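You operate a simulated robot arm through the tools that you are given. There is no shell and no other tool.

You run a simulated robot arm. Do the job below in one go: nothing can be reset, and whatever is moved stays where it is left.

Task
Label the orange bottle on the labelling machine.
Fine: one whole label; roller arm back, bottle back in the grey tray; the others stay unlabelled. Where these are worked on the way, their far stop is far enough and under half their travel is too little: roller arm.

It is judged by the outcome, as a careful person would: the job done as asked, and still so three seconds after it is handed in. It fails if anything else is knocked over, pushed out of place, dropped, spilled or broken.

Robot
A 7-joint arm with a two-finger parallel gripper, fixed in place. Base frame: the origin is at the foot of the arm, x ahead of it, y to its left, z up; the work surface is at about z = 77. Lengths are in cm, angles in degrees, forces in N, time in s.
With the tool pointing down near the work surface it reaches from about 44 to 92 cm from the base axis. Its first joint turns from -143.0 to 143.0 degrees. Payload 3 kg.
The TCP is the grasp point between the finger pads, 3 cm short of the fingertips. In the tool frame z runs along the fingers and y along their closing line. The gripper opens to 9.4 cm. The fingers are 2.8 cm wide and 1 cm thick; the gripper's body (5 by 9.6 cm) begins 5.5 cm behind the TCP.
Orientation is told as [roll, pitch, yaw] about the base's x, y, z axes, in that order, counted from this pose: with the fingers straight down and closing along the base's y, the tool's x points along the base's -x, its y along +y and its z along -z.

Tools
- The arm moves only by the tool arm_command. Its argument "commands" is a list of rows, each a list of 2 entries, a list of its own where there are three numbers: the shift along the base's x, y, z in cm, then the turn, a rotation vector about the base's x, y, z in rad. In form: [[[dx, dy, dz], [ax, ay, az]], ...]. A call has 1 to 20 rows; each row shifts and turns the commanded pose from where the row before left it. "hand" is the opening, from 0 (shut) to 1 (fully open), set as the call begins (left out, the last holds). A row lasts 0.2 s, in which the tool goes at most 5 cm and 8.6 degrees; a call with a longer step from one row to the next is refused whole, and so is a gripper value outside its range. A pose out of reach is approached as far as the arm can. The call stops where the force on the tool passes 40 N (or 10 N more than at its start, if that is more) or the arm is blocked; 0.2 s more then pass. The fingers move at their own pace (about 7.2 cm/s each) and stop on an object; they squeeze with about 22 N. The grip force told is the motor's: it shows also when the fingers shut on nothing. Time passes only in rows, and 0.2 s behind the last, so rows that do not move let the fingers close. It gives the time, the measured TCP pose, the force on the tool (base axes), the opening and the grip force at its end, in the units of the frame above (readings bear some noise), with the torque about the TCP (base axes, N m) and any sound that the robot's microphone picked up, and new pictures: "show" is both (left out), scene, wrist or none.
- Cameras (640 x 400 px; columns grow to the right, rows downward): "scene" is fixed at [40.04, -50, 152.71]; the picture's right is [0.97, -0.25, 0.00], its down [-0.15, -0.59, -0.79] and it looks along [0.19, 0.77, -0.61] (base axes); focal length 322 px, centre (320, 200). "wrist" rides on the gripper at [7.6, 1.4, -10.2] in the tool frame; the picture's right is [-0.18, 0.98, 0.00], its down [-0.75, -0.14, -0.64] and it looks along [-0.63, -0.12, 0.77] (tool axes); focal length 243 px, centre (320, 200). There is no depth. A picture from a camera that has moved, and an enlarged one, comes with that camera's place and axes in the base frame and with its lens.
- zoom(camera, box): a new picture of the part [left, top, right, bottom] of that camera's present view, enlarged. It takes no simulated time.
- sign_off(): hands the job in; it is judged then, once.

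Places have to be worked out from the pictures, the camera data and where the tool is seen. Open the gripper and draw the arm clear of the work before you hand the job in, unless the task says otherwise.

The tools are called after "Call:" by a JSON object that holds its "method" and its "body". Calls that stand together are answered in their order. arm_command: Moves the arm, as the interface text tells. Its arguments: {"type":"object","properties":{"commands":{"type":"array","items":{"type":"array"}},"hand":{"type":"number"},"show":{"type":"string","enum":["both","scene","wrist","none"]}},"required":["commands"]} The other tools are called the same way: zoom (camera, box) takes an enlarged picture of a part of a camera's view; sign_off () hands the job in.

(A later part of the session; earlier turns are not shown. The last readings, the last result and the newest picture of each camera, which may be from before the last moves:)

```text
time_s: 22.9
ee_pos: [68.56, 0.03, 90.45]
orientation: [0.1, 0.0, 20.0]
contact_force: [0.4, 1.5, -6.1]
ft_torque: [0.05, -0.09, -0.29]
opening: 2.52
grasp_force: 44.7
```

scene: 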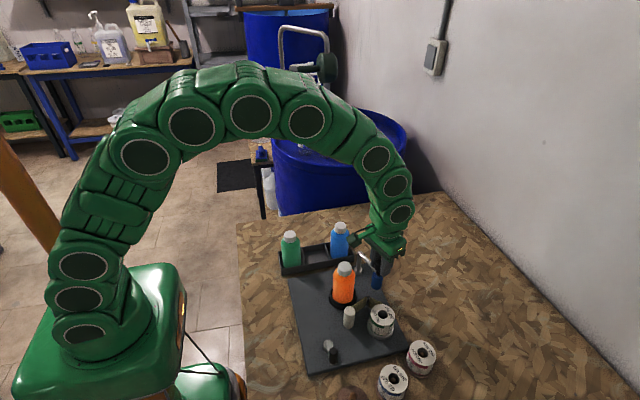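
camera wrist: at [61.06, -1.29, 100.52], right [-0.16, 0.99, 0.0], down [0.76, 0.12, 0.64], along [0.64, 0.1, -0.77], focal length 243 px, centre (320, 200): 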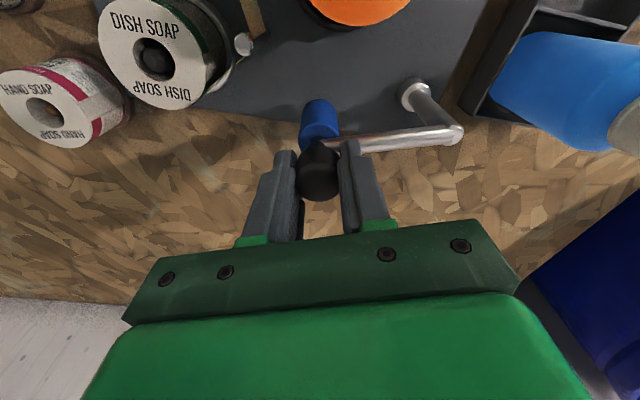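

Forces are low now. I start the swing about the pivot (66, 7), stepping 5° at a time and turning the wrist with the arm.

Call:
{"method": "arm_command", "body": {"commands": [[[-0.31, -0.1, 0], [0, 0, -0.0436]], [[-0.31, -0.1, 0], [0, 0, -0.0436]], [[-0.63, -0.15, 0], [0, 0, -0.0873]], [[0, 0, 0], [0, 0, 0]]]}}

Call:
{"method": "zoom", "body": {"camera": "scene", "box": [310, 220, 430, 300]}}

```text
time_s: 23.9
ee_pos: [67.31, -0.35, 90.53]
orientation: [0.0, 0.0, 9.9]
contact_force: [4.4, 12.7, -0.4]
ft_torque: [0.33, -0.96, -0.4]
opening: 2.52
grasp_force: 45.3
camera wrist: at [59.67, -0.29, 100.82], right [0.01, 1.0, 0.0], down [0.77, -0.01, 0.64], along [0.64, -0.01, -0.77], focal length 243 px, centre (320, 200)
```

scene: 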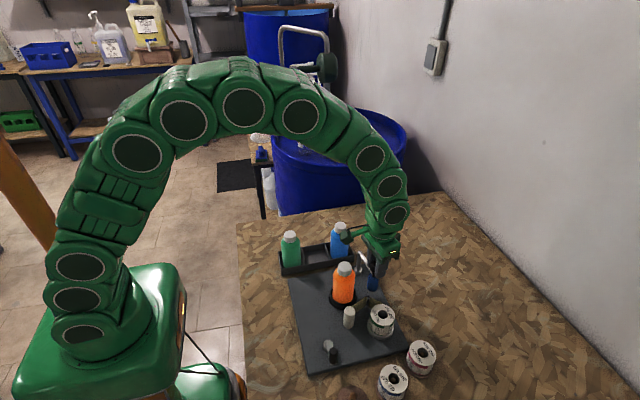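
wrist: 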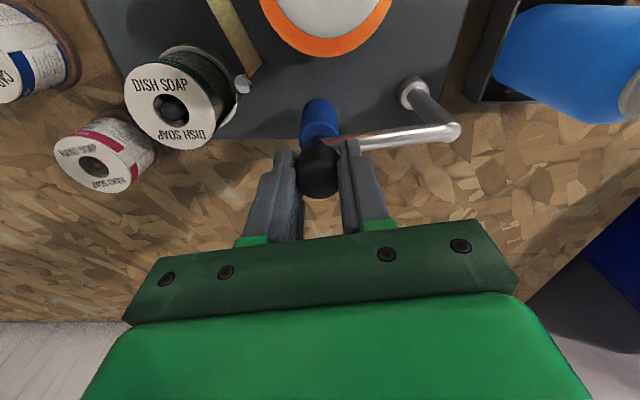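

```text
5.00 times, centred on (370, 260) of scene
camera zoom: at [40.04, -50.0, 152.71], right [0.97, -0.25, 0.0], down [-0.15, -0.59, -0.79], along [0.19, 0.77, -0.61], focal length 1609 px, centre (70, -100)
```

zoom: 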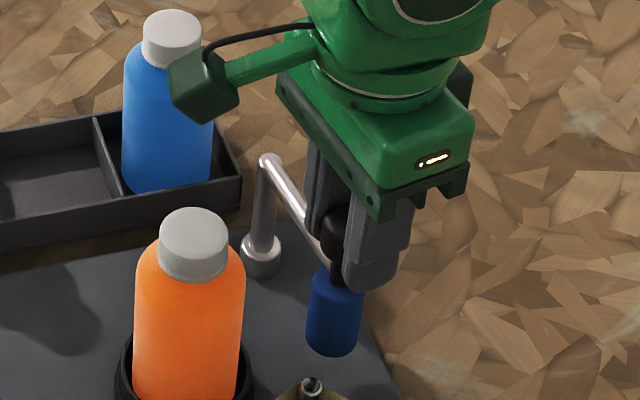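

The roller arm follows; a 13 N pull toward the pivot says the true radius is slightly shorter. I correct y by about 0.1 and continue.

Call:
{"method": "arm_command", "body": {"commands": [[[-0.32, 0.08, 0], [0, 0, -0.0436]], [[-0.33, 0.0, 0], [0, 0, -0.0436]], [[-0.65, 0.0, 0], [0, 0, -0.0873]], [[-0.65, 0.05, 0], [0, 0, -0.0873]], [[0, 0, 0], [0, 0, 0]]]}}

Call:
{"method": "zoom", "body": {"camera": "scene", "box": [310, 220, 430, 300]}}

```text
time_s: 25.1
ee_pos: [65.29, -0.46, 90.5]
orientation: [0.0, -0.1, -5.1]
contact_force: [-3.1, -24.0, 15.0]
ft_torque: [-0.1, 0.98, -0.03]
opening: 2.54
grasp_force: 45.3
camera wrist: at [57.9, 1.65, 100.8], right [0.27, 0.96, 0.0], down [0.74, -0.21, 0.64], along [0.62, -0.17, -0.77], focal length 243 px, centre (320, 200)
```

scene: 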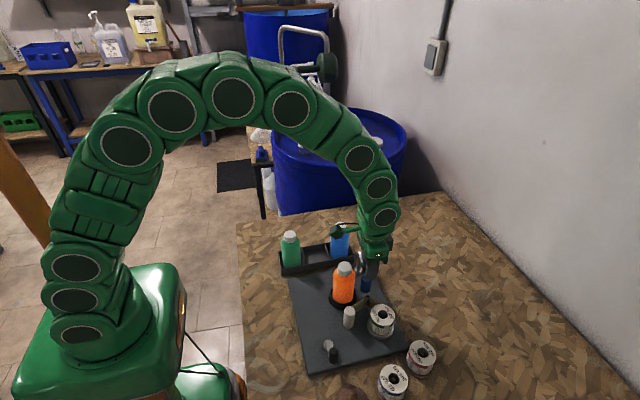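
wrist: 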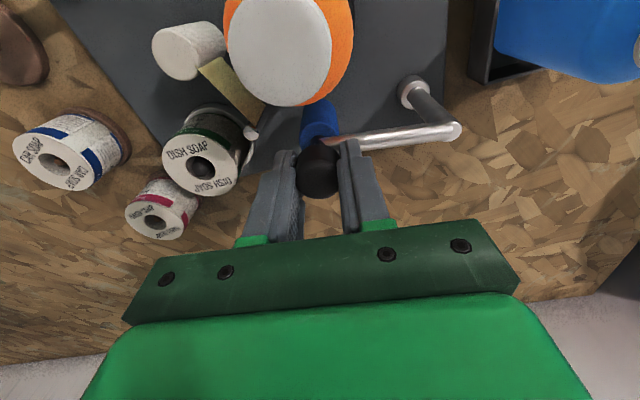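

```text
5.00 times, centred on (370, 260) of scene
camera zoom: at [40.04, -50.0, 152.71], right [0.97, -0.25, 0.0], down [-0.15, -0.59, -0.79], along [0.19, 0.77, -0.61], focal length 1609 px, centre (70, -100)
```

zoom: 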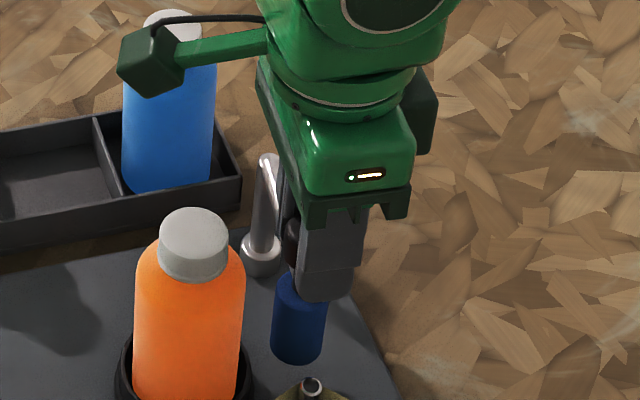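

The tool is pushed about 0.24 cm off its command by a −24 N y-force, so the real arc dips lower. Refitting gives pivot ≈ (65.8, 7.5) and r ≈ 8. I correct and continue the swing toward the bottle.

Call:
{"method": "arm_command", "body": {"commands": [[[-0.1, -0.2, 0], [0, 0, 0]], [[-0.3, -0.01, 0], [0, 0, -0.0436]], [[-0.34, 0.03, 0], [0, 0, -0.0436]], [[-0.34, 0.06, 0], [0, 0, -0.0436]], [[0, 0, 0], [0, 0, 0]]]}}

Call:
{"method": "zoom", "body": {"camera": "scene", "box": [310, 220, 430, 300]}}

Call:
{"method": "zoom", "body": {"camera": "wrist", "box": [140, 0, 460, 200]}}

```text
time_s: 26.1
ee_pos: [64.39, -0.28, 90.41]
orientation: [0.2, -0.2, -12.0]
contact_force: [-0.6, 5.4, 0.2]
ft_torque: [0.07, -0.05, -0.09]
opening: 2.54
grasp_force: 44.9
stopped in row 5: the force on the tool passed its limit at 42 N (the readings are from after the stop); the commanded pose is now the measured one
camera wrist: at [57.31, 2.62, 100.8], right [0.38, 0.92, 0.0], down [0.71, -0.3, 0.64], along [0.59, -0.25, -0.77], focal length 243 px, centre (320, 200)
```

scene: 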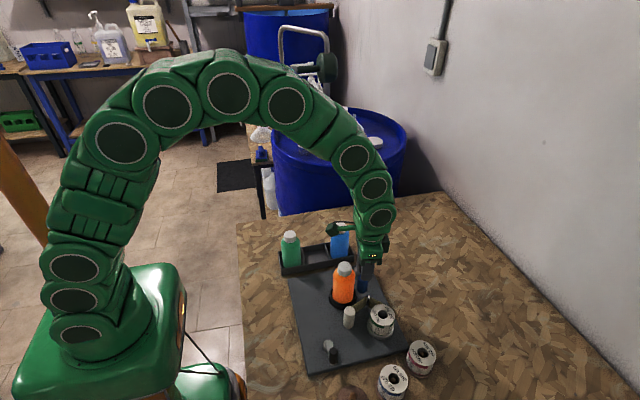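
wrist: 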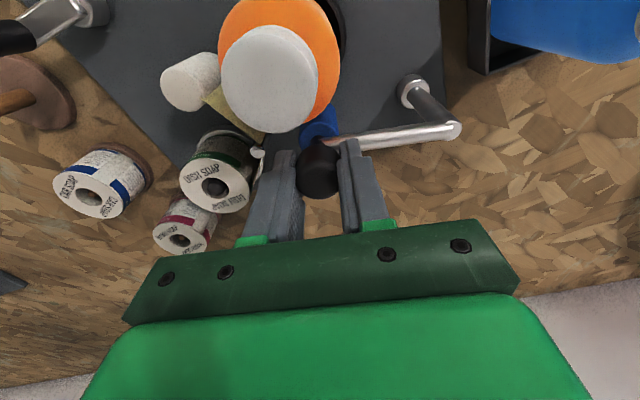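

```text
5.00 times, centred on (370, 260) of scene
camera zoom: at [40.04, -50.0, 152.71], right [0.97, -0.25, 0.0], down [-0.15, -0.59, -0.79], along [0.19, 0.77, -0.61], focal length 1609 px, centre (70, -100)
```

zoom: 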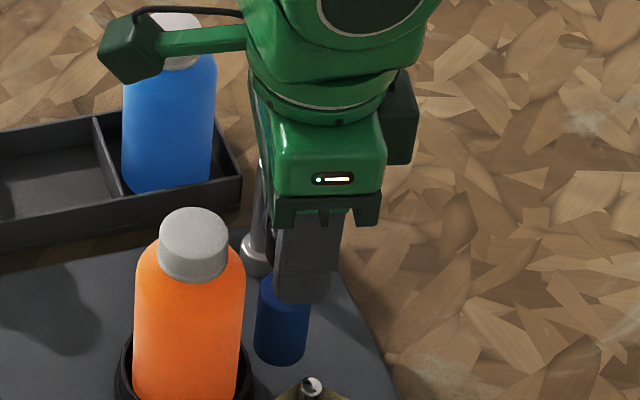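

```text
2.00 times, centred on (300, 100) of wrist
camera zoom: at [57.31, 2.62, 100.8], right [0.38, 0.92, 0.0], down [0.71, -0.3, 0.64], along [0.59, -0.25, -0.77], focal length 485 px, centre (360, 400)
```

zoom: 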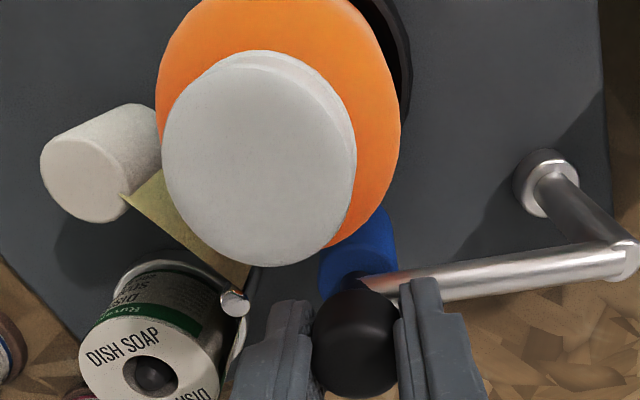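

The stop was caused by a brief 42 N force, though the roller still looks about 1 cm short of the bottle. I go on in a very small step to see which way the resistance lies.

Call:
{"method": "arm_command", "body": {"commands": [[[-0.12, 0.03, 0], [0, 0, -0.0175]], [[0, 0, 0], [0, 0, 0]]], "show": "none"}}

Call:
{"method": "arm_command", "body": {"commands": [[[-0.15, 0.04, 0], [0, 0, -0.02]], [[0, 0, 0], [0, 0, 0]]], "show": "none"}}

```text
time_s: 26.7
ee_pos: [64.31, -0.27, 90.44]
orientation: [0.2, -0.1, -13.0]
contact_force: [-0.8, 9.3, 5.7]
ft_torque: [-0.08, -0.1, 0.11]
opening: 2.52
grasp_force: 44.6
```

```text
time_s: 27.3
ee_pos: [64.28, -0.34, 90.5]
orientation: [0.2, -0.1, -14.1]
contact_force: [3.8, 13.8, 0.6]
ft_torque: [-0.01, -0.08, -0.22]
opening: 2.5
grasp_force: 45.2
```

Mostly a +y pull toward the pivot (14 N), so I steer a little more toward +y.

Call:
{"method": "arm_command", "body": {"commands": [[[-0.1, 0.12, 0], [0, 0, 0]], [[-0.2, 0.05, 0], [0, 0, -0.0262]], [[0, 0, 0], [0, 0, 0]]], "show": "none"}}

Call:
{"method": "arm_command", "body": {"commands": [[[-0.2, 0.06, 0], [0, 0, -0.0262]], [[0, 0, 0], [0, 0, 0]]]}}

Call:
{"method": "zoom", "body": {"camera": "scene", "box": [310, 220, 430, 300]}}

```text
time_s: 28.1
ee_pos: [63.89, -0.18, 90.44]
orientation: [0.1, -0.1, -15.8]
contact_force: [3.8, -8.8, -4.0]
ft_torque: [-0.47, -0.82, -0.63]
opening: 2.52
grasp_force: 44.8
```

```text
time_s: 28.7
ee_pos: [63.68, -0.15, 90.42]
orientation: [0.0, -0.1, -17.1]
contact_force: [-4.7, -16.7, 15.7]
ft_torque: [0.01, 1.07, -0.1]
opening: 2.55
grasp_force: 44.9
camera wrist: at [56.84, 3.46, 100.8], right [0.47, 0.88, 0.0], down [0.68, -0.36, 0.64], along [0.57, -0.3, -0.77], focal length 243 px, centre (320, 200)
```

scene: 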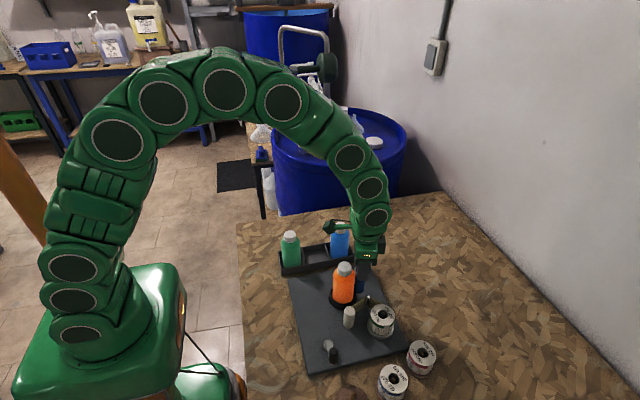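
wrist: 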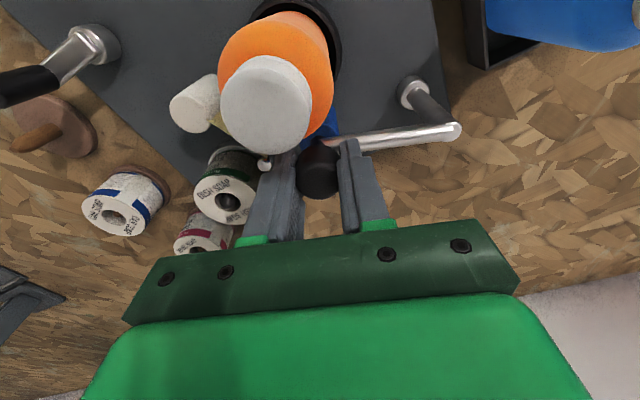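

```text
5.00 times, centred on (370, 260) of scene
camera zoom: at [40.04, -50.0, 152.71], right [0.97, -0.25, 0.0], down [-0.15, -0.59, -0.79], along [0.19, 0.77, -0.61], focal length 1609 px, centre (70, -100)
```

zoom: 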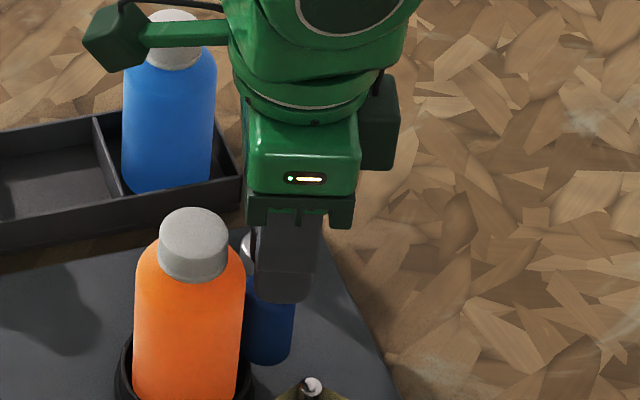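

The roller is now almost at the bottle. I keep on with slightly lower y, watching the x-force.

Call:
{"method": "arm_command", "body": {"commands": [[[-0.15, -0.08, 0], [0, 0, -0.0262]], [[0, 0, 0], [0, 0, 0]]], "show": "none"}}

Call:
{"method": "arm_command", "body": {"commands": [[[-0.2, 0.06, 0], [0, 0, -0.0262]], [[0, 0, 0], [0, 0, 0]]]}}

Call:
{"method": "zoom", "body": {"camera": "scene", "box": [310, 220, 430, 300]}}

Call:
{"method": "zoom", "body": {"camera": "wrist", "box": [140, 0, 460, 200]}}

```text
time_s: 29.3
ee_pos: [63.42, -0.08, 90.46]
orientation: [0.3, 0.0, -18.8]
contact_force: [-4.2, -4.3, 12.9]
ft_torque: [-0.1, 0.52, 0.06]
opening: 2.54
grasp_force: 45.1
```

```text
time_s: 29.9
ee_pos: [63.38, -0.02, 90.46]
orientation: [0.1, -0.1, -20.2]
contact_force: [4.0, -2.2, -1.0]
ft_torque: [-0.22, 0.01, -0.39]
opening: 2.5
grasp_force: 45.1
camera wrist: at [56.7, 3.92, 100.8], right [0.51, 0.86, 0.0], down [0.66, -0.39, 0.64], along [0.55, -0.33, -0.77], focal length 243 px, centre (320, 200)
```

scene: 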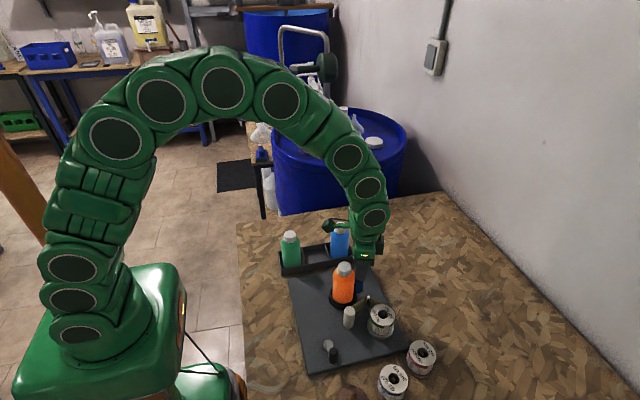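
wrist: 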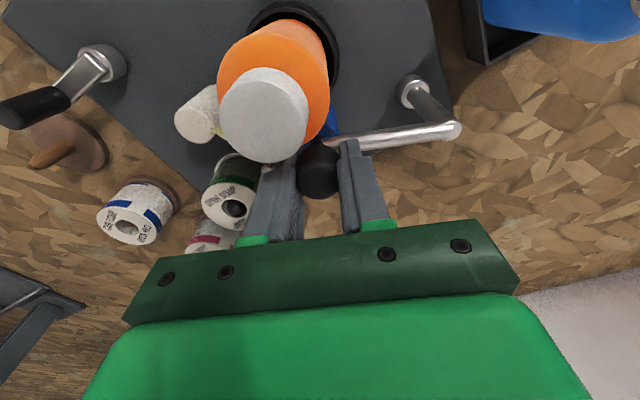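

```text
5.00 times, centred on (370, 260) of scene
camera zoom: at [40.04, -50.0, 152.71], right [0.97, -0.25, 0.0], down [-0.15, -0.59, -0.79], along [0.19, 0.77, -0.61], focal length 1609 px, centre (70, -100)
```

zoom: 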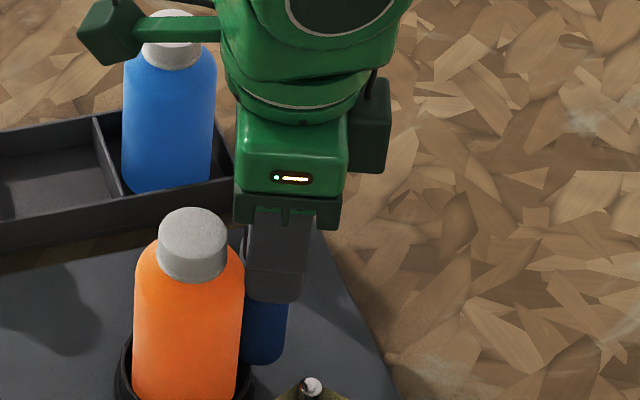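

```text
2.00 times, centred on (300, 100) of wrist
camera zoom: at [56.7, 3.92, 100.8], right [0.51, 0.86, 0.0], down [0.66, -0.39, 0.64], along [0.55, -0.33, -0.77], focal length 485 px, centre (360, 400)
```

zoom: 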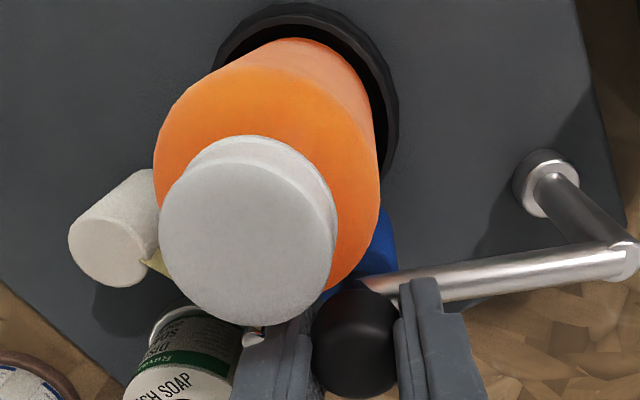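

The roller is touching or about to touch the bottle, judging from overlap in both views, with forces still low. I take small further steps until resistance builds.

Call:
{"method": "arm_command", "body": {"commands": [[[-0.18, 0.06, 0], [0, 0, -0.0218]], [[0, 0, 0], [0, 0, 0]]], "show": "none"}}

Call:
{"method": "arm_command", "body": {"commands": [[[-0.15, 0.05, 0], [0, 0, -0.0218]], [[0, 0, 0], [0, 0, 0]]]}}

Call:
{"method": "zoom", "body": {"camera": "scene", "box": [310, 220, 430, 300]}}

Call:
{"method": "zoom", "body": {"camera": "wrist", "box": [140, 0, 460, 200]}}

```text
time_s: 30.5
ee_pos: [63.14, 0.03, 90.53]
orientation: [0.1, 0.0, -21.3]
contact_force: [12.4, 4.9, -17.9]
ft_torque: [-0.44, -0.79, -0.65]
opening: 2.55
grasp_force: 45.2
```

```text
time_s: 31.1
ee_pos: [63.04, 0.06, 90.51]
orientation: [0.1, -0.3, -22.8]
contact_force: [27.0, 6.9, -27.7]
ft_torque: [-0.48, -0.8, -0.39]
opening: 2.52
grasp_force: 45.6
camera wrist: at [56.58, 4.32, 100.8], right [0.55, 0.84, 0.0], down [0.64, -0.42, 0.64], along [0.54, -0.35, -0.77], focal length 243 px, centre (320, 200)
```

scene: 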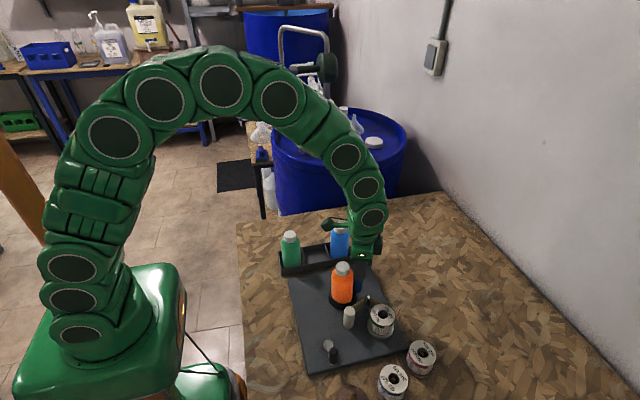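
wrist: 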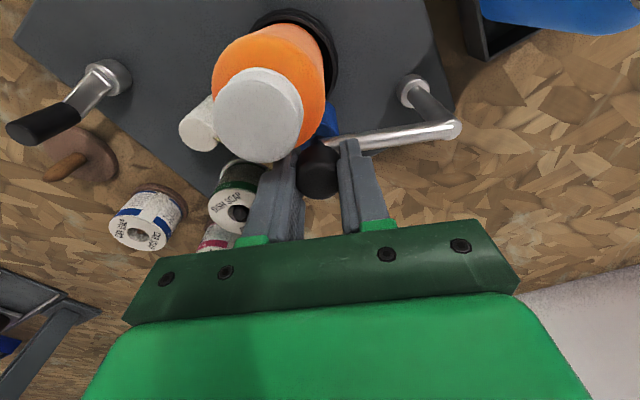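

```text
5.00 times, centred on (370, 260) of scene
camera zoom: at [40.04, -50.0, 152.71], right [0.97, -0.25, 0.0], down [-0.15, -0.59, -0.79], along [0.19, 0.77, -0.61], focal length 1609 px, centre (70, -100)
```

zoom: 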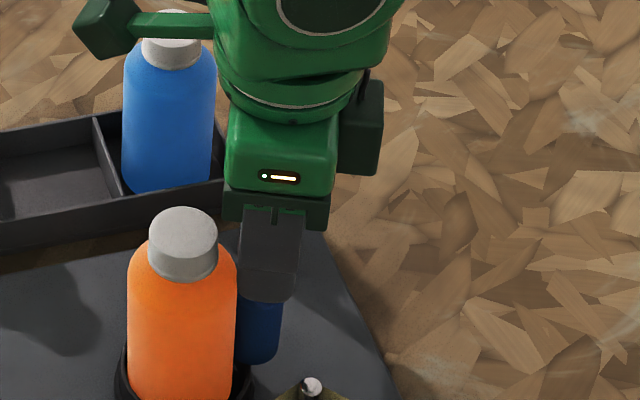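

```text
2.00 times, centred on (300, 100) of wrist
camera zoom: at [56.58, 4.32, 100.8], right [0.55, 0.84, 0.0], down [0.64, -0.42, 0.64], along [0.54, -0.35, -0.77], focal length 485 px, centre (360, 400)
```

zoom: 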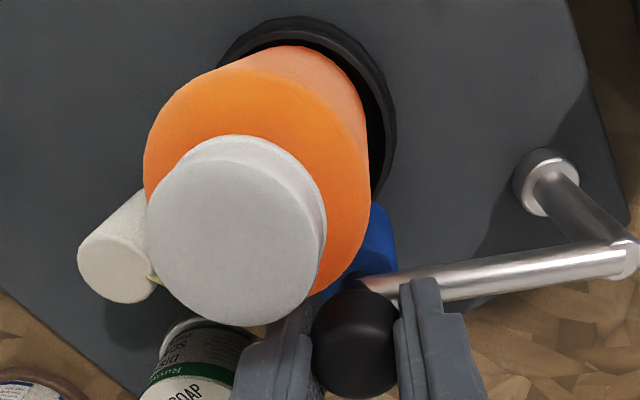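

The roller has pushed the bottle about 0.3 cm against the far cup wall, and the force rose to Fx 27 N, so it is at its far stop. I relieve the push, open the fingers, and rise to look.

Call:
{"method": "arm_command", "body": {"commands": [[[0.12, -0.03, 0.15], [0, 0, 0]], [[0.08, -0.03, 0.1], [0, 0, 0]], [[0, 0, 0], [0, 0, 0]]], "show": "none"}}

Call:
{"method": "arm_command", "body": {"commands": [[[0, 0, 0], [0, 0, 0]], [[0, 0, 0], [0, 0, 0]]], "hand": 0.45, "show": "none"}}

Call:
{"method": "arm_command", "body": {"commands": [[[0, 0, 1], [0, 0, 0]], [[0, 0, 2], [0, 0, 0]], [[0, 0, 3], [0, 0, 0]], [[0, 0, 4], [0, 0, 0]], [[0, 0, 3], [0, 0, 0]], [[0, 0, 0], [0, 0, 0]]]}}

Call:
{"method": "zoom", "body": {"camera": "scene", "box": [310, 240, 430, 320]}}

Call:
{"method": "zoom", "body": {"camera": "wrist", "box": [140, 0, 460, 200]}}

```text
time_s: 31.9
ee_pos: [63.16, 0.11, 90.75]
orientation: [0.2, -0.1, -22.8]
contact_force: [6.9, 14.8, -36.7]
ft_torque: [0.0, 0.05, -0.23]
opening: 2.5
grasp_force: 44.9
```

```text
time_s: 32.5
ee_pos: [63.22, 0.01, 90.91]
orientation: [0.1, -0.2, -22.7]
contact_force: [1.3, -1.8, 0.5]
ft_torque: [-0.06, -0.01, 0.05]
opening: 4.23
grasp_force: 0.1
```

```text
time_s: 33.9
ee_pos: [63.28, -0.2, 103.92]
orientation: [0.1, -0.1, -22.6]
contact_force: [-0.3, 0.7, 0.6]
ft_torque: [0.01, 0.0, 0.01]
opening: 4.21
grasp_force: 0.1
camera wrist: at [56.76, 4.05, 114.2], right [0.55, 0.84, 0.0], down [0.64, -0.42, 0.64], along [0.54, -0.35, -0.77], focal length 243 px, centre (320, 200)
```

scene: 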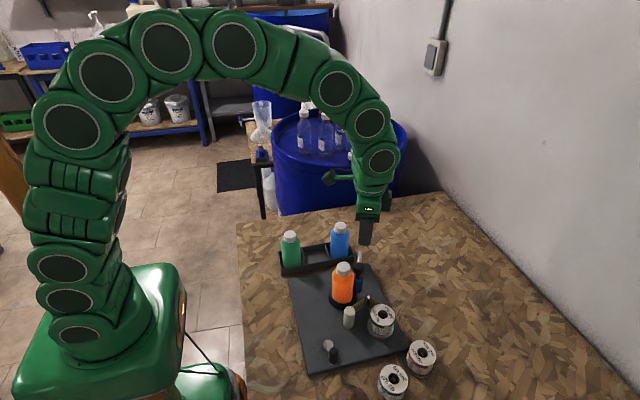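
wrist: 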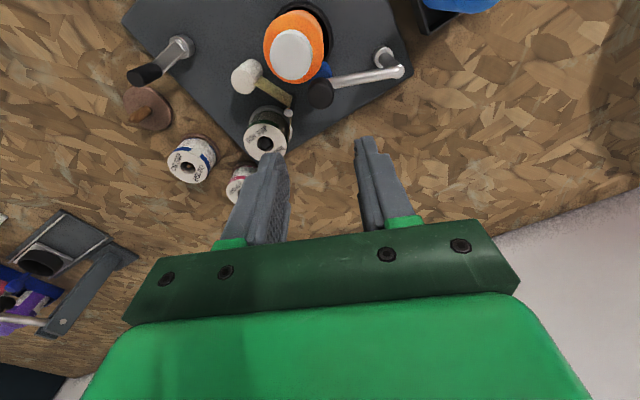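

```text
5.00 times, centred on (370, 280) of scene
camera zoom: at [40.04, -50.0, 152.71], right [0.97, -0.25, 0.0], down [-0.15, -0.59, -0.79], along [0.19, 0.77, -0.61], focal length 1609 px, centre (70, -200)
```

zoom: 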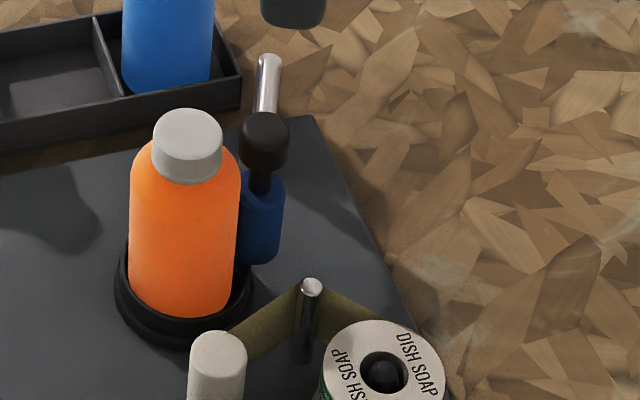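

```text
2.00 times, centred on (300, 100) of wrist
camera zoom: at [56.76, 4.05, 114.2], right [0.55, 0.84, 0.0], down [0.64, -0.42, 0.64], along [0.54, -0.35, -0.77], focal length 485 px, centre (360, 400)
```

zoom: 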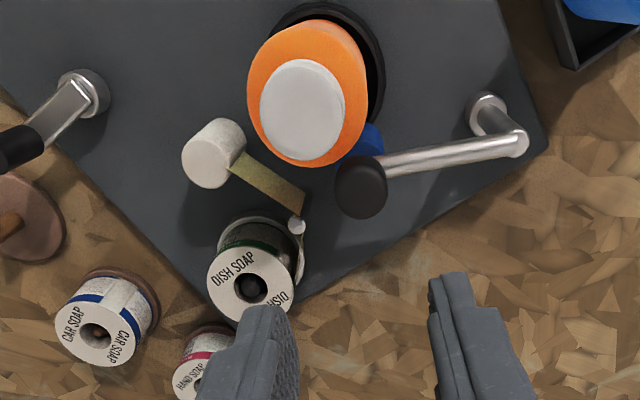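

The roller arm rests against the bottle on its own, but no label has come across. That points to the crank at the near corner feeding the label. I move over there for a close look, turning the wrist back to square.

Call:
{"method": "arm_command", "body": {"commands": [[[-3.5, -2.8, 0], [0, 0, 0.0985]], [[-3.5, -2.8, -0.5], [0, 0, 0.0985]], [[-3.5, -2.8, -1], [0, 0, 0.0985]], [[-3.5, -2.8, -1], [0, 0, 0.0985]], [[-3.3, -2.6, -1], [0, 0, 0]], [[0, 0, 0], [0, 0, 0]]]}}

Call:
{"method": "zoom", "body": {"camera": "wrist", "box": [200, 40, 440, 200]}}

Call:
{"method": "zoom", "body": {"camera": "scene", "box": [300, 325, 370, 375]}}

```text
time_s: 35.3
ee_pos: [45.88, -13.81, 100.29]
orientation: [0.1, -0.2, -0.2]
contact_force: [0.3, 0.3, 0.3]
ft_torque: [0.02, -0.01, -0.02]
opening: 4.24
grasp_force: 0.1
camera wrist: at [38.37, -12.37, 110.64], right [0.19, 0.98, 0.0], down [0.75, -0.14, 0.64], along [0.63, -0.12, -0.77], focal length 243 px, centre (320, 200)
```

scene: 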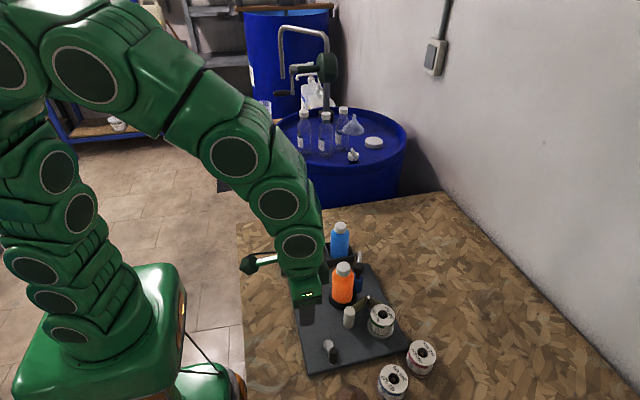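
wrist: 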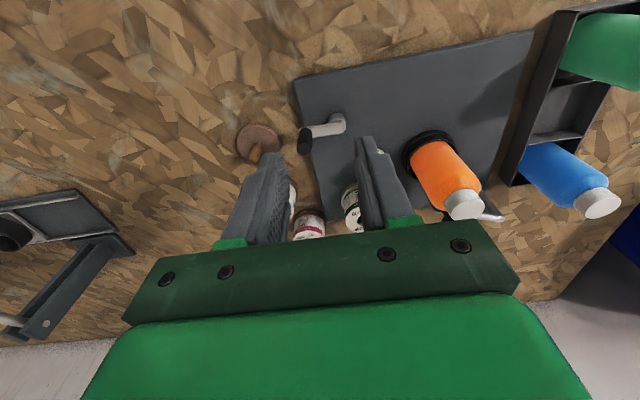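

```text
2.50 times, centred on (320, 120) of wrist
camera zoom: at [38.37, -12.37, 110.64], right [0.19, 0.98, 0.0], down [0.75, -0.14, 0.64], along [0.63, -0.12, -0.77], focal length 606 px, centre (320, 400)
```

zoom: 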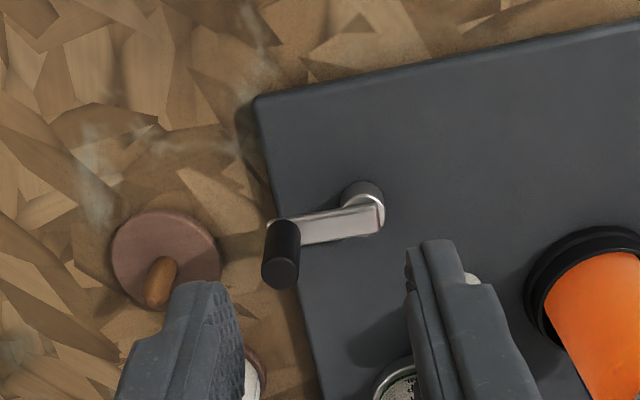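

```text
8.00 times, centred on (335, 350) of scene
camera zoom: at [40.04, -50.0, 152.71], right [0.97, -0.25, 0.0], down [-0.15, -0.59, -0.79], along [0.19, 0.77, -0.61], focal length 2574 px, centre (200, -1000)
```

zoom: 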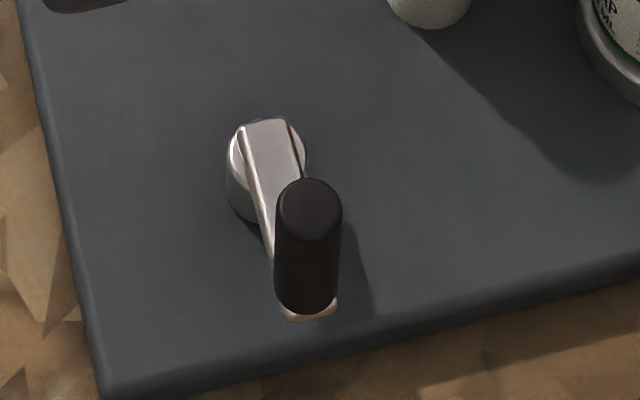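

The crank has an upright black handle with its top near (51.5, −16.7, 84.4). Its hub is near (51.2, −12.75), giving a radius of about 4 cm. I move above the handle and come down over it with the fingers open.

Call:
{"method": "arm_command", "body": {"commands": [[[2.8, -1.4, -2], [0, 0, 0]], [[2.8, -1.5, -3], [0, 0, 0]], [[0, 0, -2], [0, 0, 0]], [[0, 0, -2], [0, 0, 0]], [[0, 0, 0], [0, 0, 0]]], "hand": 0.5}}

Call:
{"method": "zoom", "body": {"camera": "wrist", "box": [200, 40, 440, 240]}}

Call:
{"method": "zoom", "body": {"camera": "scene", "box": [290, 280, 390, 380]}}

```text
time_s: 36.5
ee_pos: [51.58, -16.6, 91.15]
orientation: [0.2, -0.1, -0.1]
contact_force: [0.3, -0.4, -0.5]
ft_torque: [0.01, 0.01, 0.01]
opening: 4.71
grasp_force: 0.1
camera wrist: at [43.97, -15.15, 101.53], right [0.19, 0.98, 0.0], down [0.75, -0.14, 0.64], along [0.63, -0.12, -0.77], focal length 243 px, centre (320, 200)
```

scene: 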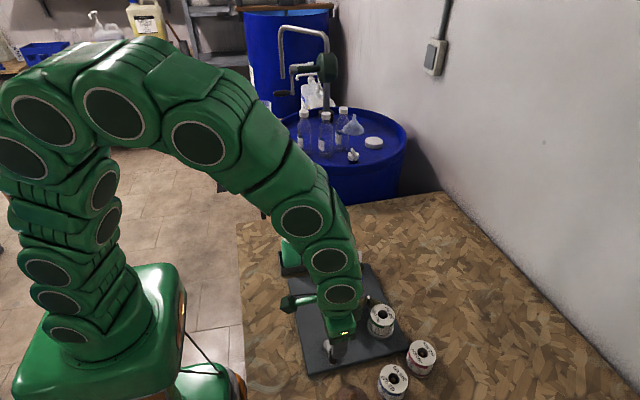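
wrist: 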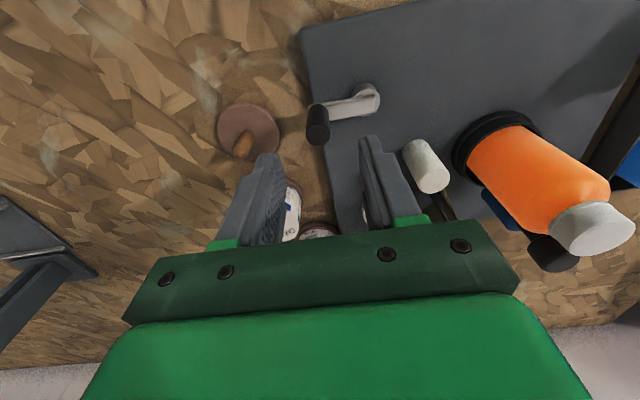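

```text
2.00 times, centred on (320, 140) of wrist
camera zoom: at [43.97, -15.15, 101.53], right [0.19, 0.98, 0.0], down [0.75, -0.14, 0.64], along [0.63, -0.12, -0.77], focal length 485 px, centre (320, 320)
```

zoom: 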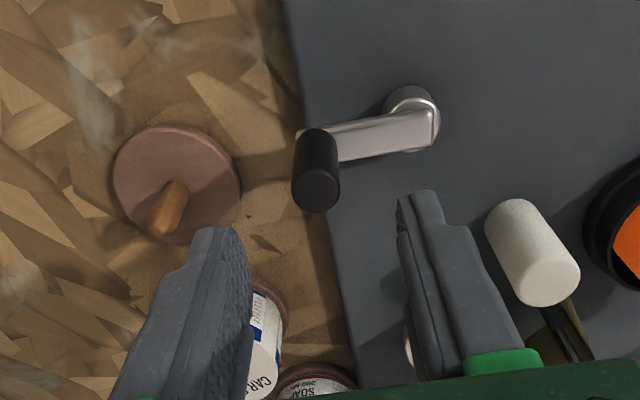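

```text
4.00 times, centred on (340, 330) of scene
camera zoom: at [40.04, -50.0, 152.71], right [0.97, -0.25, 0.0], down [-0.15, -0.59, -0.79], along [0.19, 0.77, -0.61], focal length 1287 px, centre (240, -320)
```

zoom: 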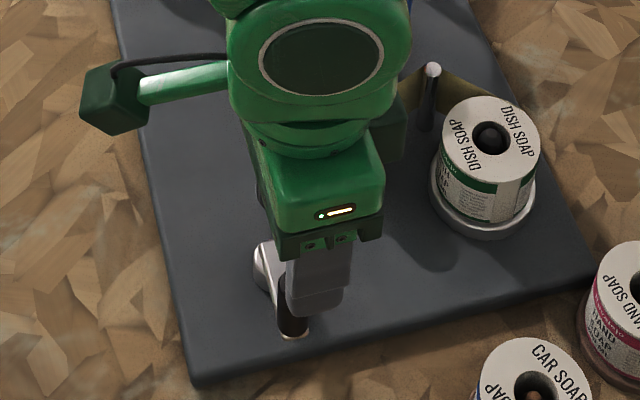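

The handle top confirms at about (51.7, −16.65), between the fingers. I descend to put the pads around it, with the tips above the crank arm.

Call:
{"method": "arm_command", "body": {"commands": [[[0.1, 0, -3], [0, 0, 0]], [[0, 0, -2], [0, 0, 0]], [[0, 0, -1.2], [0, 0, 0]], [[0, 0, -0.6], [0, 0, 0]], [[0, 0, 0], [0, 0, 0]]], "show": "none"}}

Call:
{"method": "arm_command", "body": {"commands": [[[0, 0, 0], [0, 0, 0]], [[0, 0, 0], [0, 0, 0]], [[0, 0, 0], [0, 0, 0]], [[0, 0, 0], [0, 0, 0]]], "hand": 0}}

Call:
{"method": "zoom", "body": {"camera": "wrist", "box": [200, 40, 440, 240]}}

Call:
{"method": "zoom", "body": {"camera": "scene", "box": [290, 280, 390, 380]}}

```text
time_s: 37.7
ee_pos: [51.51, -16.62, 84.52]
orientation: [0.2, -0.1, -0.1]
contact_force: [0.3, 0.4, -0.1]
ft_torque: [0.0, -0.06, 0.01]
opening: 4.69
grasp_force: 0.0
```

```text
time_s: 38.7
ee_pos: [51.5, -16.7, 84.41]
orientation: [0.0, -0.1, -0.1]
contact_force: [-0.8, -6.8, -2.9]
ft_torque: [-0.97, -0.41, 0.01]
opening: 1.76
grasp_force: 45.7
camera wrist: at [43.96, -15.27, 94.76], right [0.19, 0.98, 0.0], down [0.75, -0.14, 0.64], along [0.63, -0.12, -0.77], focal length 243 px, centre (320, 200)
```

scene: 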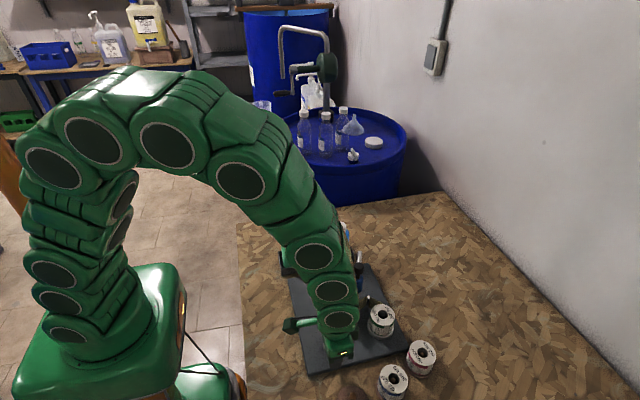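
wrist: 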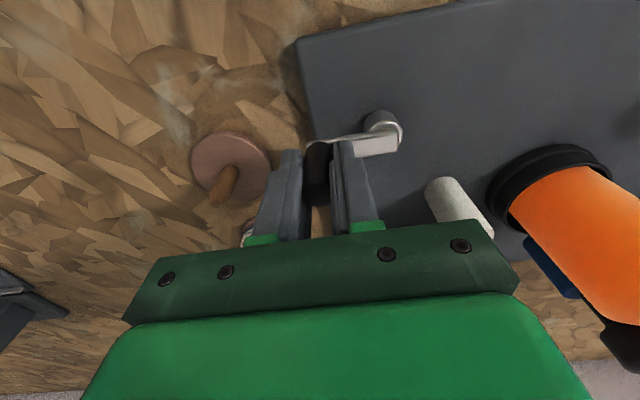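

```text
2.00 times, centred on (320, 140) of wrist
camera zoom: at [43.96, -15.27, 94.76], right [0.19, 0.98, 0.0], down [0.75, -0.14, 0.64], along [0.63, -0.12, -0.77], focal length 485 px, centre (320, 320)
```

zoom: 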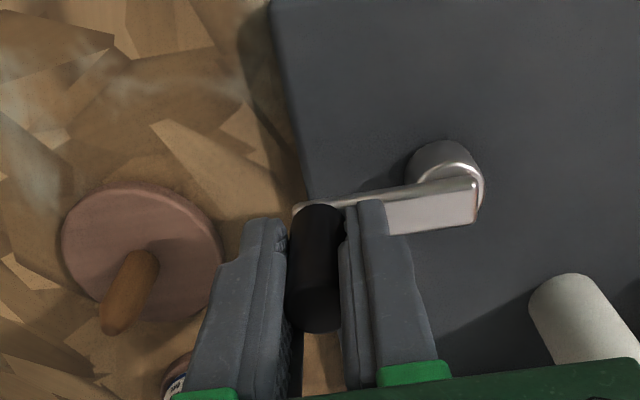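

```text
4.00 times, centred on (340, 330) of scene
camera zoom: at [40.04, -50.0, 152.71], right [0.97, -0.25, 0.0], down [-0.15, -0.59, -0.79], along [0.19, 0.77, -0.61], focal length 1287 px, centre (240, -320)
```

zoom: 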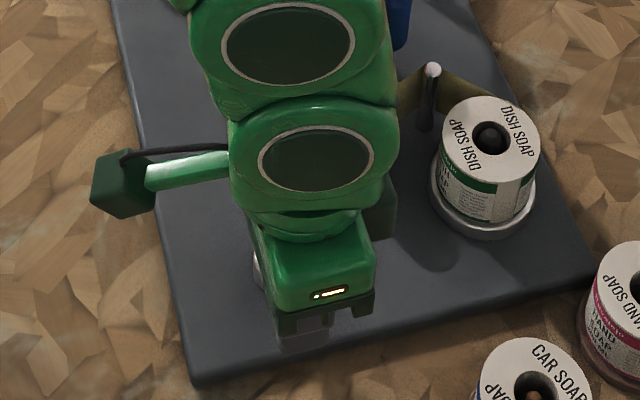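

The handle is gripped (1.76 cm) at about −89° around the hub (51.4, −12.55). By the tape path (reel → post → take-up roller), counter-clockwise should pull the tape and carry the label into the nip, so I test about 15° counter-clockwise.

Call:
{"method": "arm_command", "body": {"commands": [[[0.36, 0.02, 0], [0, 0, 0]], [[0.35, 0.06, 0], [0, 0, 0]], [[0.35, 0.08, 0], [0, 0, 0]], [[0, 0, 0], [0, 0, 0]]]}}

Call:
{"method": "zoom", "body": {"camera": "wrist", "box": [200, 40, 440, 240]}}

Call:
{"method": "zoom", "body": {"camera": "wrist", "box": [400, 120, 640, 320]}}

```text
time_s: 39.7
ee_pos: [52.64, -16.52, 84.37]
orientation: [0.1, -0.2, -0.1]
contact_force: [-0.1, -12.4, 9.9]
ft_torque: [-0.95, -0.18, 0.14]
opening: 1.71
grasp_force: 45.1
camera wrist: at [45.08, -15.17, 94.75], right [0.19, 0.98, 0.0], down [0.75, -0.14, 0.64], along [0.63, -0.12, -0.77], focal length 243 px, centre (320, 200)
```

scene: 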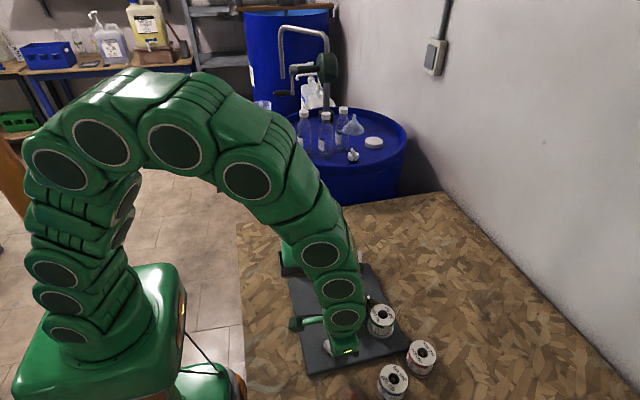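
wrist: 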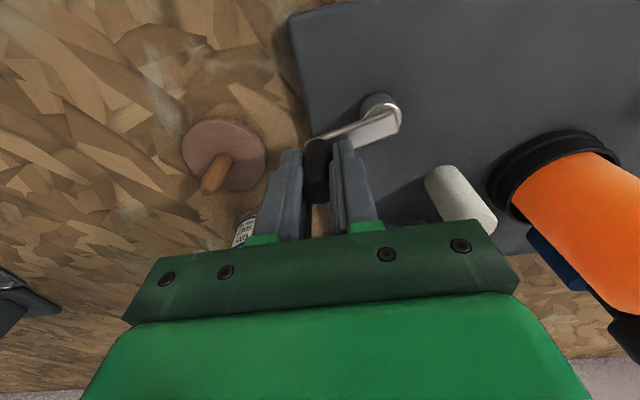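

```text
2.00 times, centred on (320, 140) of wrist
camera zoom: at [45.08, -15.17, 94.75], right [0.19, 0.98, 0.0], down [0.75, -0.14, 0.64], along [0.63, -0.12, -0.77], focal length 485 px, centre (320, 320)
```

zoom: 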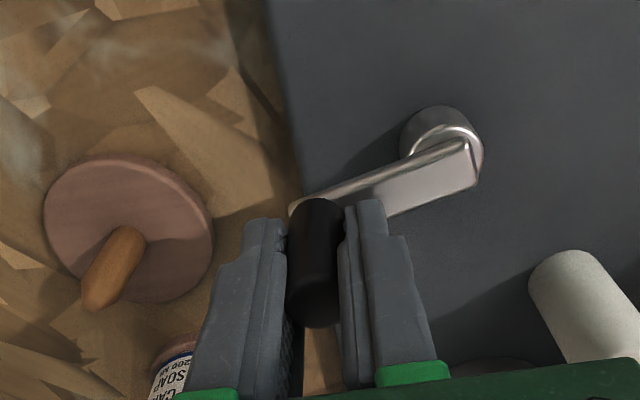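

```text
2.00 times, centred on (520, 220) of wrist
camera zoom: at [45.08, -15.17, 94.75], right [0.19, 0.98, 0.0], down [0.75, -0.14, 0.64], along [0.63, -0.12, -0.77], focal length 485 px, centre (-80, 160)
```

zoom: 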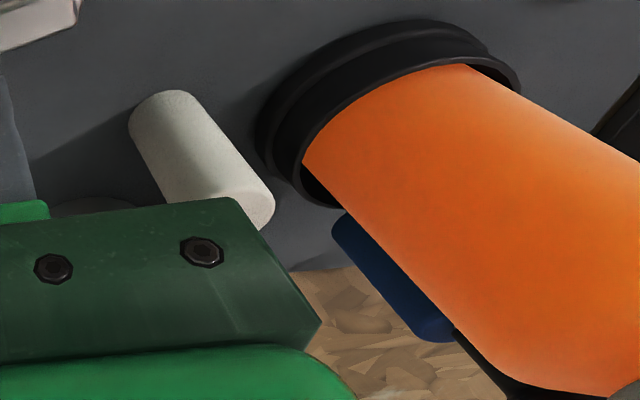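

The crank turns freely counter-clockwise with little force. I continue to about −34° and keep watching.

Call:
{"method": "arm_command", "body": {"commands": [[[0.34, 0.04, 0], [0, 0, 0]], [[0.33, 0.12, 0], [0, 0, 0]], [[0.32, 0.17, 0], [0, 0, 0]], [[0.3, 0.2, 0], [0, 0, 0]], [[0.28, 0.23, 0], [0, 0, 0]], [[0.27, 0.25, 0], [0, 0, 0]], [[0.24, 0.27, 0], [0, 0, 0]], [[0.21, 0.29, 0], [0, 0, 0]], [[0, 0, 0], [0, 0, 0]]]}}

Call:
{"method": "zoom", "body": {"camera": "wrist", "box": [200, 40, 440, 240]}}

Call:
{"method": "zoom", "body": {"camera": "scene", "box": [310, 220, 430, 320]}}

```text
time_s: 41.7
ee_pos: [54.94, -14.98, 84.46]
orientation: [0.1, -0.3, -0.1]
contact_force: [21.9, -8.6, 0.1]
ft_torque: [-0.6, -0.2, -0.21]
opening: 1.71
grasp_force: 44.8
camera wrist: at [47.48, -13.61, 94.77], right [0.19, 0.98, 0.0], down [0.75, -0.14, 0.64], along [0.63, -0.12, -0.76], focal length 243 px, centre (320, 200)
```

scene: 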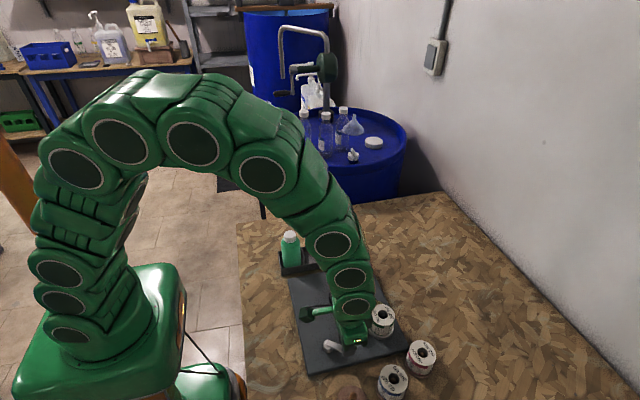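
wrist: 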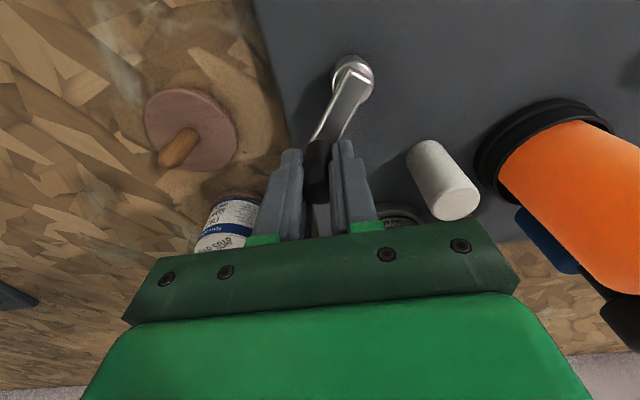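

```text
2.00 times, centred on (320, 140) of wrist
camera zoom: at [47.48, -13.61, 94.77], right [0.19, 0.98, 0.0], down [0.75, -0.14, 0.64], along [0.63, -0.12, -0.76], focal length 485 px, centre (320, 320)
```

zoom: 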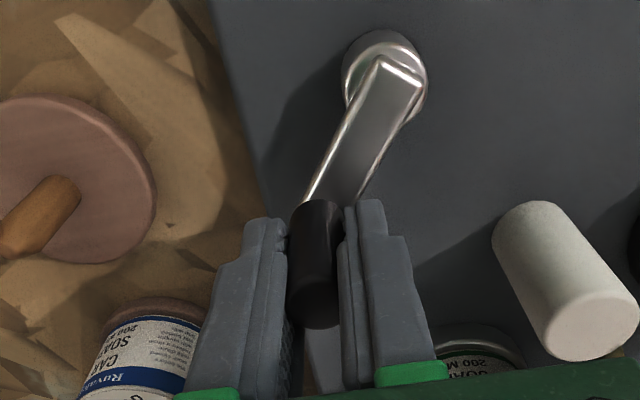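

```text
4.00 times, centred on (370, 270) of scene
camera zoom: at [40.04, -50.0, 152.71], right [0.97, -0.25, 0.0], down [-0.15, -0.59, -0.79], along [0.19, 0.77, -0.61], focal length 1287 px, centre (120, -80)
```

zoom: 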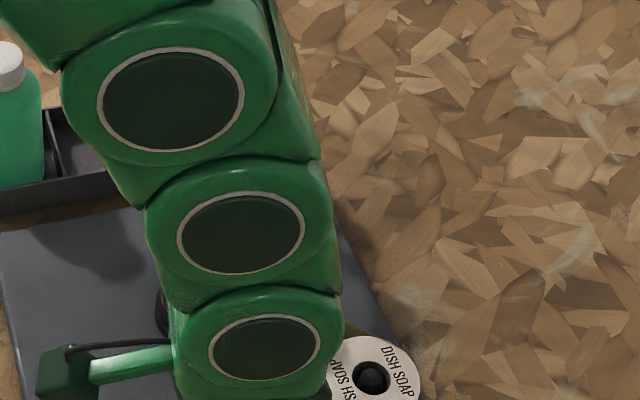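

The force is radially outward (about 23 N), so the crank's radius is a bit larger than assumed. I adjust to centre (51.55, −12.5), r ≈ 4.2 and go on to 0°, a quarter turn.

Call:
{"method": "arm_command", "body": {"commands": [[[0.26, 0.15, 0], [0, 0, 0]], [[0.18, 0.2, 0], [0, 0, 0]], [[0.15, 0.33, 0], [0, 0, 0]], [[0.13, 0.34, 0], [0, 0, 0]], [[0.1, 0.35, 0], [0, 0, 0]], [[0.06, 0.36, 0], [0, 0, 0]], [[0.03, 0.36, 0], [0, 0, 0]], [[0, 0.36, 0], [0, 0, 0]], [[0, 0, 0], [0, 0, 0]]]}}

Call:
{"method": "zoom", "body": {"camera": "wrist", "box": [320, 40, 640, 320]}}

```text
time_s: 43.7
ee_pos: [55.73, -12.72, 84.42]
orientation: [0.0, -0.1, -0.1]
contact_force: [0.2, -0.8, 1.7]
ft_torque: [-0.72, -0.18, 0.04]
opening: 1.7
grasp_force: 44.9
camera wrist: at [48.27, -11.15, 94.71], right [0.19, 0.98, 0.0], down [0.75, -0.14, 0.64], along [0.63, -0.12, -0.77], focal length 243 px, centre (320, 200)
```

scene: 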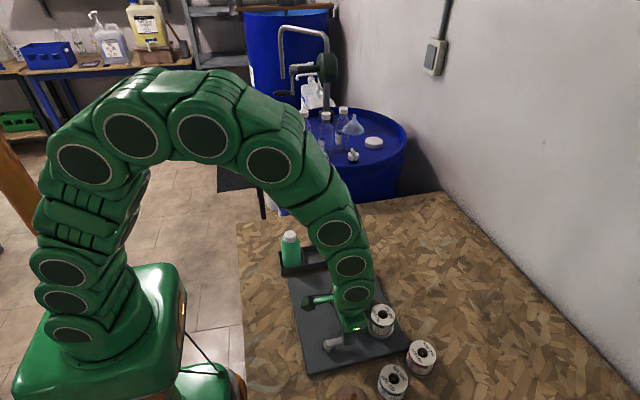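
wrist: 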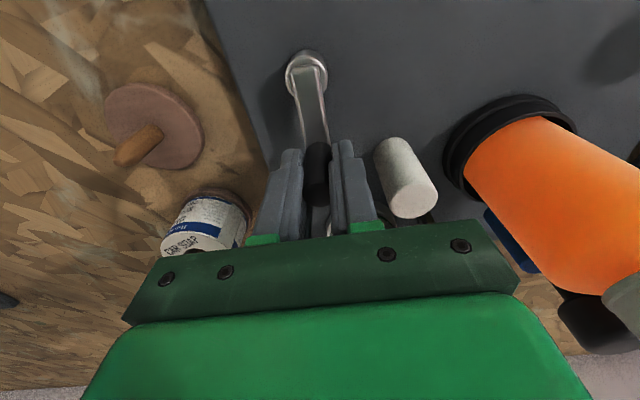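

```text
1.43 times, centred on (480, 180) of wrist
camera zoom: at [48.27, -11.15, 94.71], right [0.19, 0.98, 0.0], down [0.75, -0.14, 0.64], along [0.63, -0.12, -0.77], focal length 347 px, centre (91, 229)
```

zoom: 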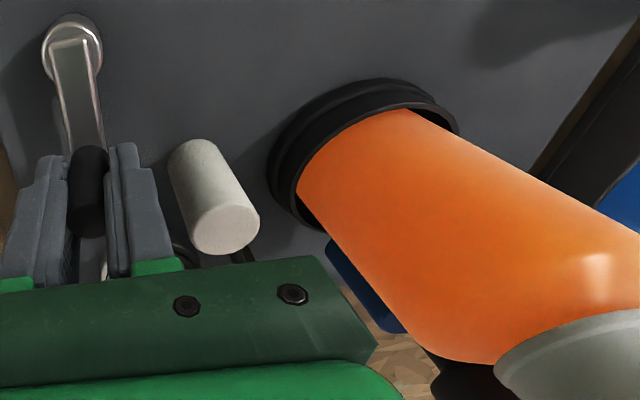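

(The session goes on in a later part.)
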